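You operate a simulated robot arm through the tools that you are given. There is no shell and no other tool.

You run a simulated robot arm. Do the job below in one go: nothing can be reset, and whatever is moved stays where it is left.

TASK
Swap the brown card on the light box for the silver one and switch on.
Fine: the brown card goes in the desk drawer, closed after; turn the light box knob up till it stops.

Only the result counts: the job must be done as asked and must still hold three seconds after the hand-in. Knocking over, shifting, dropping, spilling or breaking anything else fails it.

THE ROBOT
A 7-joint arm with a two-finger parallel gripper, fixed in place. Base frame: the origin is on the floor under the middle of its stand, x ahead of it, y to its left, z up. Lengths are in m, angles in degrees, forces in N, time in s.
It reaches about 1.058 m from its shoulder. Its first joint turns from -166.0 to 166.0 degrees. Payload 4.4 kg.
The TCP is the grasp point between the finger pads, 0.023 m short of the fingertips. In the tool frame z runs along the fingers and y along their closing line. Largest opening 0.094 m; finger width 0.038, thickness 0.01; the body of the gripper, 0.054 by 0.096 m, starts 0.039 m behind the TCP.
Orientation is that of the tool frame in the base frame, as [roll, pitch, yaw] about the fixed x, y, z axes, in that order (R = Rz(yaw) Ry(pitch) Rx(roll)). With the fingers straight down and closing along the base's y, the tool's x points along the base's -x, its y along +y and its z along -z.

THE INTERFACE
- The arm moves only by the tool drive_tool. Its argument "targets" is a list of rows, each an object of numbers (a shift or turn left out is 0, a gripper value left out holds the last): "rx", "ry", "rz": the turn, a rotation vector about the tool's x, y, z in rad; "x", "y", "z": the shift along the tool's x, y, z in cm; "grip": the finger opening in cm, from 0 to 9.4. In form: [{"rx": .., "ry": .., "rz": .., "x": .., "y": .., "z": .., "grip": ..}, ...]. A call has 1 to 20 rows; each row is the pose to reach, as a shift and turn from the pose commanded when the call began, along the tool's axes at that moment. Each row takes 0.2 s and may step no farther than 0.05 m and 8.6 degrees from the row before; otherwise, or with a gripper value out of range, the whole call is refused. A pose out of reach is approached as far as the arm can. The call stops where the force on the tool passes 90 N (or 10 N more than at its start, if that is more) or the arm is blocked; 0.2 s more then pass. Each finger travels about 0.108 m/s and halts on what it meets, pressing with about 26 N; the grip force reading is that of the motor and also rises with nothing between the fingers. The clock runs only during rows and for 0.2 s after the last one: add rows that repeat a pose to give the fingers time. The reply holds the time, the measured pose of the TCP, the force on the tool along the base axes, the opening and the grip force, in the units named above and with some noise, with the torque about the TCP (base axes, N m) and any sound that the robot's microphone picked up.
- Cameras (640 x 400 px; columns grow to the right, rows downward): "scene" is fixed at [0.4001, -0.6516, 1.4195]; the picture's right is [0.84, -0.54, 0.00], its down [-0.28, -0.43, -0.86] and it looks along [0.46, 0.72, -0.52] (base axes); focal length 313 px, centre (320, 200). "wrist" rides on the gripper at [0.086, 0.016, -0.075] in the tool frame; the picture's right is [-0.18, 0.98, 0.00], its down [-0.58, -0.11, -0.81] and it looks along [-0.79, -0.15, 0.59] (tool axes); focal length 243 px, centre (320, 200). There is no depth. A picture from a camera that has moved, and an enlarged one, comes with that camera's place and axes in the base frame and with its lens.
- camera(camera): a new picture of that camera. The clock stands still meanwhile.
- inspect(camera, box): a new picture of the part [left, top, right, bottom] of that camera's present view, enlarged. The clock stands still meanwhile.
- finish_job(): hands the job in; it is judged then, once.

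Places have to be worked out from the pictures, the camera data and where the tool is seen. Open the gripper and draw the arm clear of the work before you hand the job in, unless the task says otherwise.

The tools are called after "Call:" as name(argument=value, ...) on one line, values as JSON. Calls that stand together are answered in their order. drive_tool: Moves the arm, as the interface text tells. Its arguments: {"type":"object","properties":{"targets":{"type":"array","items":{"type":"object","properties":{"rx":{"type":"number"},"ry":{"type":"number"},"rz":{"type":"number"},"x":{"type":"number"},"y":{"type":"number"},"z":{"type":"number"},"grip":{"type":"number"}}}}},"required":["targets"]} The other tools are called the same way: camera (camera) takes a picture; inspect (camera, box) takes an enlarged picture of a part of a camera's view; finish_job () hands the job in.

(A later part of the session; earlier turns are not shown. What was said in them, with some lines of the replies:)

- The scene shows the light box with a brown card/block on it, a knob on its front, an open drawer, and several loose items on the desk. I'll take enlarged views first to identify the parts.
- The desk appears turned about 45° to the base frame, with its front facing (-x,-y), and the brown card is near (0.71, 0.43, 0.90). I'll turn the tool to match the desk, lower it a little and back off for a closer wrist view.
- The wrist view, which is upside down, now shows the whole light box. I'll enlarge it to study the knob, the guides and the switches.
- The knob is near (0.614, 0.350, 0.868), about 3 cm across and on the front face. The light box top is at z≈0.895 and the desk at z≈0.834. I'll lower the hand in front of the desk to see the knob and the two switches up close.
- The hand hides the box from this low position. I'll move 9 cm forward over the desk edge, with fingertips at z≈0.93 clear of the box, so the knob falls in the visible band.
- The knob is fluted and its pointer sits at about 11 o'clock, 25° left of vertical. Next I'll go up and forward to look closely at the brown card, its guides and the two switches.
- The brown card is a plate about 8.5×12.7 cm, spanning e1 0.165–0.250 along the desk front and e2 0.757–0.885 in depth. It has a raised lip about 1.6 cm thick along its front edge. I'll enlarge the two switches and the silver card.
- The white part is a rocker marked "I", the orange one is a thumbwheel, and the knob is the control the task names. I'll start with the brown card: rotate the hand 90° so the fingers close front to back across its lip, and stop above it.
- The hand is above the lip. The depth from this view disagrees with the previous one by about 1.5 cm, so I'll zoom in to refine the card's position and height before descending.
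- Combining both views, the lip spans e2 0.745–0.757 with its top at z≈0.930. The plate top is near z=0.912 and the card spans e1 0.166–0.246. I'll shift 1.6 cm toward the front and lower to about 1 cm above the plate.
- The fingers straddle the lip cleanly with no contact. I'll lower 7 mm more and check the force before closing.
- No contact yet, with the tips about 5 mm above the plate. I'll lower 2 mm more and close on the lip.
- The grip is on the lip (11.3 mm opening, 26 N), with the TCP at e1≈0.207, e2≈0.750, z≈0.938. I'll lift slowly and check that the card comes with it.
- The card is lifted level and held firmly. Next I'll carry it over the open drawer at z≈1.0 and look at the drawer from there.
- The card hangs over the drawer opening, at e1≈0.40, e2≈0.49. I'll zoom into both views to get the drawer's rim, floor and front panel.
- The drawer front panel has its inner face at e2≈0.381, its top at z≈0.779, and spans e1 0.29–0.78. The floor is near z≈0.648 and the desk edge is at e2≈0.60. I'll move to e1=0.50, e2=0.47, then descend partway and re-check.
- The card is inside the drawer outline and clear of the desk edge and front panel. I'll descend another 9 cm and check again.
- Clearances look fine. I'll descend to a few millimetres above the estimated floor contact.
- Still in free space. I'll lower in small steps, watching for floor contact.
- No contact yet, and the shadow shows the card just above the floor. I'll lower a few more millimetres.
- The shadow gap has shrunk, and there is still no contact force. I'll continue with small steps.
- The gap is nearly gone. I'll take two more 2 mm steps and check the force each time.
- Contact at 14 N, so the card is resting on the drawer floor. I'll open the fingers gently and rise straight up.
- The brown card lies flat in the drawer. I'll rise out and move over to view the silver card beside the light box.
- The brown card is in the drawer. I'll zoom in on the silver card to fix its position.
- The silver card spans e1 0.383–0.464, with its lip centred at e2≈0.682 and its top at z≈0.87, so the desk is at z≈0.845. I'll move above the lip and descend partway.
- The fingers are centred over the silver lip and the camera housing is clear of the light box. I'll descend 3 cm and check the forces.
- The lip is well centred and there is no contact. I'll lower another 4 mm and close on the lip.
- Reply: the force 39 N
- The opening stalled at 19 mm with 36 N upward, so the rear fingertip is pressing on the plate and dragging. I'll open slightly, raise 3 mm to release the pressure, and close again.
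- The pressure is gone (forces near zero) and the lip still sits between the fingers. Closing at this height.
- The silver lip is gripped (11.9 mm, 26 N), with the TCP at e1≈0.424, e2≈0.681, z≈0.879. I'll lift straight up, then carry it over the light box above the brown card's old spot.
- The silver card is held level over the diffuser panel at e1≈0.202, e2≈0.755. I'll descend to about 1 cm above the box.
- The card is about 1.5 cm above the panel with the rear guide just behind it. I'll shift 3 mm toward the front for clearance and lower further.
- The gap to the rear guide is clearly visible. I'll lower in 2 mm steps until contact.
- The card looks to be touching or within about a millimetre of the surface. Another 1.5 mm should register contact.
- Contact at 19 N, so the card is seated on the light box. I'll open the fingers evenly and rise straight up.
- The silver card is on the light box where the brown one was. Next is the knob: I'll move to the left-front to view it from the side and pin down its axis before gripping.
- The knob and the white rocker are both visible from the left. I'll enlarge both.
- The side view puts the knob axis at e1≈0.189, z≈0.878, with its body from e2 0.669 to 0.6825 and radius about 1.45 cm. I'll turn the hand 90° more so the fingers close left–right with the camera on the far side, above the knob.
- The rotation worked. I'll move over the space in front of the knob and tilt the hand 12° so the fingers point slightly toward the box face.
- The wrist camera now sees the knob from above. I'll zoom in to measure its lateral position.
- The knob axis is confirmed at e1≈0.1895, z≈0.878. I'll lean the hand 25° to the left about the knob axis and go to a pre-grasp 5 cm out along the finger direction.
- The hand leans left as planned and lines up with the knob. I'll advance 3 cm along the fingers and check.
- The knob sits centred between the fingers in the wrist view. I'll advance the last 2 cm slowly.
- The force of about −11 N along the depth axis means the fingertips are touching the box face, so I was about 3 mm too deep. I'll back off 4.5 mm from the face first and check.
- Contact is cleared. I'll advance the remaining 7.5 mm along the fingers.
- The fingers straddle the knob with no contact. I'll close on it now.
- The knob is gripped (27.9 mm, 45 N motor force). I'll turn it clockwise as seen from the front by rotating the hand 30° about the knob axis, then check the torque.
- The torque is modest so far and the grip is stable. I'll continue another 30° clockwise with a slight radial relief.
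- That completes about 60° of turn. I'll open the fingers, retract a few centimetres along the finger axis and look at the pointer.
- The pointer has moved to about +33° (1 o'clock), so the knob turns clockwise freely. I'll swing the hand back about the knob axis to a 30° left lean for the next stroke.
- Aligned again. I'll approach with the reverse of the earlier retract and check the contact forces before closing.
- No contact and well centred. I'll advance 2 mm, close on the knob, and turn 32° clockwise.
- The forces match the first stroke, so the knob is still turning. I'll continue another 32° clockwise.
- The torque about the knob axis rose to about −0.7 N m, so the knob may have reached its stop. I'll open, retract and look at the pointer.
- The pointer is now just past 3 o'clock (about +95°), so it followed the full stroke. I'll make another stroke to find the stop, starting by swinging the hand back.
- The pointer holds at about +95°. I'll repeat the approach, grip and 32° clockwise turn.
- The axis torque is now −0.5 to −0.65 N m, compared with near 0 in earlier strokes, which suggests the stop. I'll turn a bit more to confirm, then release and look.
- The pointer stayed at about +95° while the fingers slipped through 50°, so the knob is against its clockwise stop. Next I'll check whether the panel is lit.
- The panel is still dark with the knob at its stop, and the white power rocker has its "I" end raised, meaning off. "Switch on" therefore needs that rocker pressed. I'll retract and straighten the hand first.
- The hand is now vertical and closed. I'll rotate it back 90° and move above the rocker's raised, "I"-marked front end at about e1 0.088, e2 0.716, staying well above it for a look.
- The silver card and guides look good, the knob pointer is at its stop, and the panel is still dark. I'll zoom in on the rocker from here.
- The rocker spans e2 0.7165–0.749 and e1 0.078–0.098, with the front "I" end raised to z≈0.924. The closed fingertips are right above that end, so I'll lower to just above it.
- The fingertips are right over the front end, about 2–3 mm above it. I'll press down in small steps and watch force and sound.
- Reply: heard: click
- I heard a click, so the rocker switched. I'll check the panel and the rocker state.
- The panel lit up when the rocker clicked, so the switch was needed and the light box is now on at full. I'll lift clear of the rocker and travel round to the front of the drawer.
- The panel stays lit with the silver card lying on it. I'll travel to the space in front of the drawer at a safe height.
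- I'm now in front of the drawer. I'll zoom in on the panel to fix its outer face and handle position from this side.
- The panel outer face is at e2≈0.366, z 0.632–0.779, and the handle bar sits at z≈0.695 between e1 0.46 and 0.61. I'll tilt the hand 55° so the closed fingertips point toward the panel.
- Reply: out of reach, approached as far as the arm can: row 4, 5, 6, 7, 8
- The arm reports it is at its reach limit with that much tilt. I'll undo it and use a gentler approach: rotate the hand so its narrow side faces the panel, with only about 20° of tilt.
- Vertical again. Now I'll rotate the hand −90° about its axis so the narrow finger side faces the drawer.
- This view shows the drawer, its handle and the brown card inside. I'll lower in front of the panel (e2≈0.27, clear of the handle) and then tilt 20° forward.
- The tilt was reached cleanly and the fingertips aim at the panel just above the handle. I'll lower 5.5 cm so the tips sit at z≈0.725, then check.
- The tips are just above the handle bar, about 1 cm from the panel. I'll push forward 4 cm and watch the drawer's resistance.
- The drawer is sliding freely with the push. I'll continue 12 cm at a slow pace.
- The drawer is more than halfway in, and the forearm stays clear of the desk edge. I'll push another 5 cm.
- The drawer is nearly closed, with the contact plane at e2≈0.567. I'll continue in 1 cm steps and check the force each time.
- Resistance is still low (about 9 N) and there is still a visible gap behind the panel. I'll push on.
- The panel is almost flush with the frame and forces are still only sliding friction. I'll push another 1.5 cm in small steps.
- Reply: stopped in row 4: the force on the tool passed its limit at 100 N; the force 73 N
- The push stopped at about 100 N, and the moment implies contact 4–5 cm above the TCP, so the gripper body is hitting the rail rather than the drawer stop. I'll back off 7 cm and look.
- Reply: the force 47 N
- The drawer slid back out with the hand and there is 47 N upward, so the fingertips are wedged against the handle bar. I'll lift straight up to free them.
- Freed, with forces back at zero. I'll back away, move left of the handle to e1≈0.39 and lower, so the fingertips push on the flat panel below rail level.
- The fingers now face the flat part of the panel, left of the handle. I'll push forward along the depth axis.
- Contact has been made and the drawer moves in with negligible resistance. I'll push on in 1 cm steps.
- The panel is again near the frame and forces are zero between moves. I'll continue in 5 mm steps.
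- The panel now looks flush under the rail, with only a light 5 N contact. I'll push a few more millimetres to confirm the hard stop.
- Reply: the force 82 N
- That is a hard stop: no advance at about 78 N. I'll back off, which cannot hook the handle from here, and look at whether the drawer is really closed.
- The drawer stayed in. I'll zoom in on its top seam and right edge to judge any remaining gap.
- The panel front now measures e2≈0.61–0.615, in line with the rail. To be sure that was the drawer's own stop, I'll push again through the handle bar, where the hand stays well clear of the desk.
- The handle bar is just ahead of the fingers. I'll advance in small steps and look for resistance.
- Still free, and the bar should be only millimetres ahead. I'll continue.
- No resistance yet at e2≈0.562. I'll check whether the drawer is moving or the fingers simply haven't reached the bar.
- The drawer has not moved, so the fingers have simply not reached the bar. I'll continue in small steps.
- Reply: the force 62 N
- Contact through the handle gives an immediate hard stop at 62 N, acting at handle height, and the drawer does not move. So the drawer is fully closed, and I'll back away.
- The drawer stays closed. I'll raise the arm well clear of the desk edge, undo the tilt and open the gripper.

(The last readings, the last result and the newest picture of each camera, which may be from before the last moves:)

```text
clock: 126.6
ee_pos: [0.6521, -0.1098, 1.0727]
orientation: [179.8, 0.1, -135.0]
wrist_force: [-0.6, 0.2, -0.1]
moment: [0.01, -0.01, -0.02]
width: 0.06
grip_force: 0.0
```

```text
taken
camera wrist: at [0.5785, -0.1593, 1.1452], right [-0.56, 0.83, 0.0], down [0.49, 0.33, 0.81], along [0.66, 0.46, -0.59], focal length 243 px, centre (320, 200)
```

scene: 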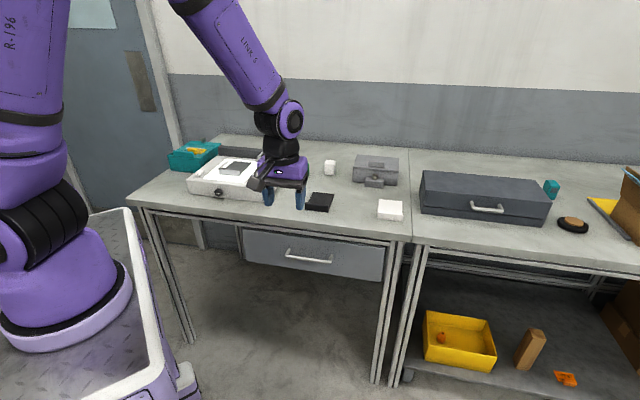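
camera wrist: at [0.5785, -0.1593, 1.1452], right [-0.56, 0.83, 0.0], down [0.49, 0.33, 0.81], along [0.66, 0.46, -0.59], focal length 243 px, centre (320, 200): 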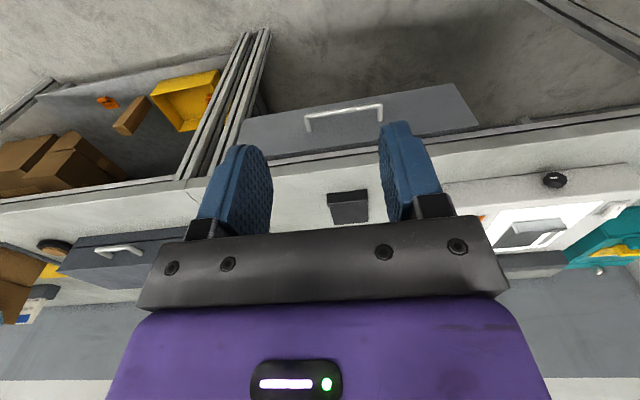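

The drawer is closed and everything on the desk looks undisturbed. I'll move the arm back near its starting pose, clear of the work, and take a final look at the light box and knob.

Call:
drive_tool(targets=[{"z": -4}, {"z": -8}, {"z": -12}, {"z": -13, "y": 4, "x": -1}, {"z": -14, "y": 8, "x": -2.5}, {"z": -15, "y": 12, "x": -4}, {"z": -16, "y": 16, "x": -5.5}, {"z": -17, "y": 20, "x": -7}, {"z": -17, "y": 24, "x": -8.5}, {"z": -17, "y": 28, "x": -10}, {"z": -17, "y": 32, "x": -11}, {"z": -17, "y": 36, "x": -12}, {"z": -17, "y": 40, "x": -12}, {"z": -17, "y": 40, "x": -12}])

Call:
camera(camera="scene")

Call:
inspect(camera="scene", box=[150, 130, 310, 230])

Call:
inspect(camera="scene", box=[188, 170, 252, 210])

Call:
inspect(camera="scene", box=[225, 200, 415, 300])

```text
clock: 129.6
ee_pos: [0.4552, 0.2574, 1.2436]
orientation: [179.8, 0.1, -135.2]
wrist_force: [-0.1, -1.0, 0.4]
moment: [-0.01, 0.03, -0.03]
width: 0.0601
grip_force: 0.1
```

```text
taken
```

scene: 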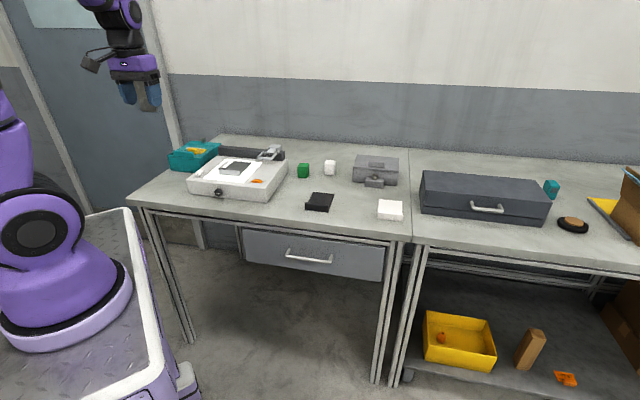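

```text
4.00 times, centred on (230, 180) of scene
camera zoom: at [0.4001, -0.6516, 1.4195], right [0.84, -0.54, 0.0], down [-0.28, -0.43, -0.86], along [0.46, 0.72, -0.52], focal length 1252 px, centre (680, 280)
```

zoom: 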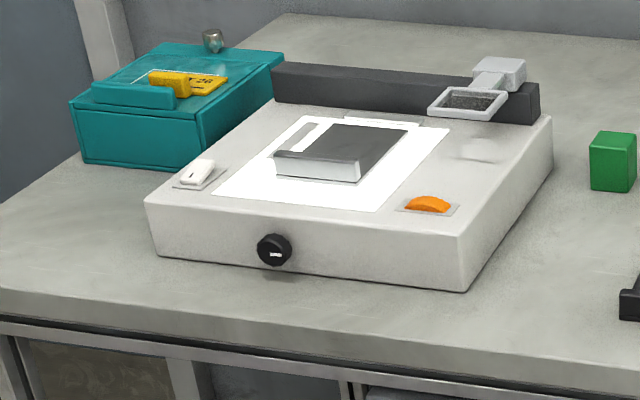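

```text
10.00 times, centred on (220, 190) of scene
camera zoom: at [0.4001, -0.6516, 1.4195], right [0.84, -0.54, 0.0], down [-0.28, -0.43, -0.86], along [0.46, 0.72, -0.52], focal length 3130 px, centre (1320, 300)
```

zoom: 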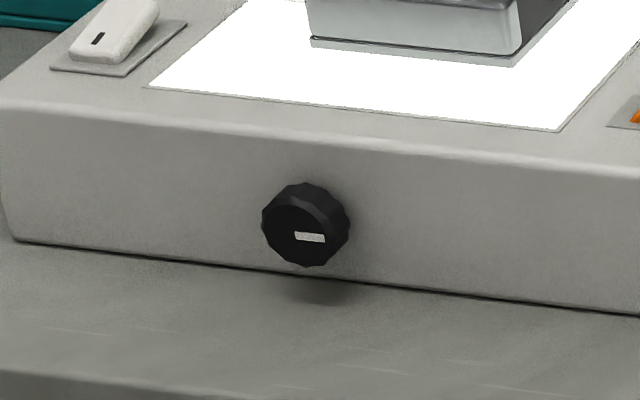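

```text
3.37 times, centred on (320, 250) of scene
camera zoom: at [0.4001, -0.6516, 1.4195], right [0.84, -0.54, 0.0], down [-0.28, -0.43, -0.86], along [0.46, 0.72, -0.52], focal length 1054 px, centre (320, 32)
```

zoom: 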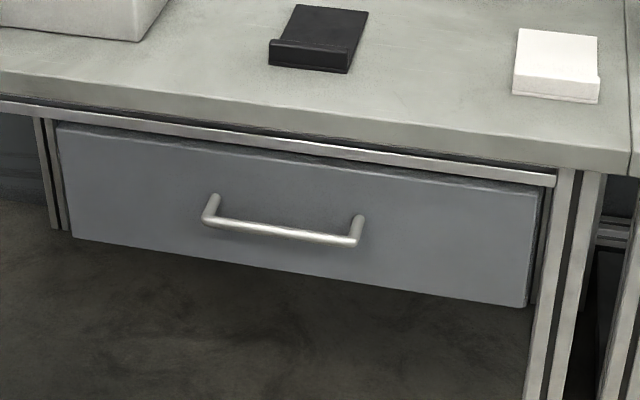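

The final views show the silver card on the lit panel and the knob at its upper stop. The rocker is on, the drawer is closed with the brown card inside, and nothing else has moved. The gripper is open and clear of the work, so I'm handing in.

Call:
finish_job()

```text
The job is handed in.
```

The swap is done, the light box is on, and I've handed the job in.

- **Cards:** the silver card is on the light box panel where the brown one was. The brown card is lying flat in the desk drawer.
- **Drawer:** fully closed. While I was closing it, the fingers caught the handle and pulled it back out a few centimetres. I pushed it shut again and confirmed it was against its stop.
- **Knob:** turned clockwise until it stopped.
- **Power:** turning the knob up did not light the panel. I also pressed the white rocker marked "I" on the light box; it clicked and the panel lit.

The last pictures show nothing else on the desk moved. The gripper is open and clear.
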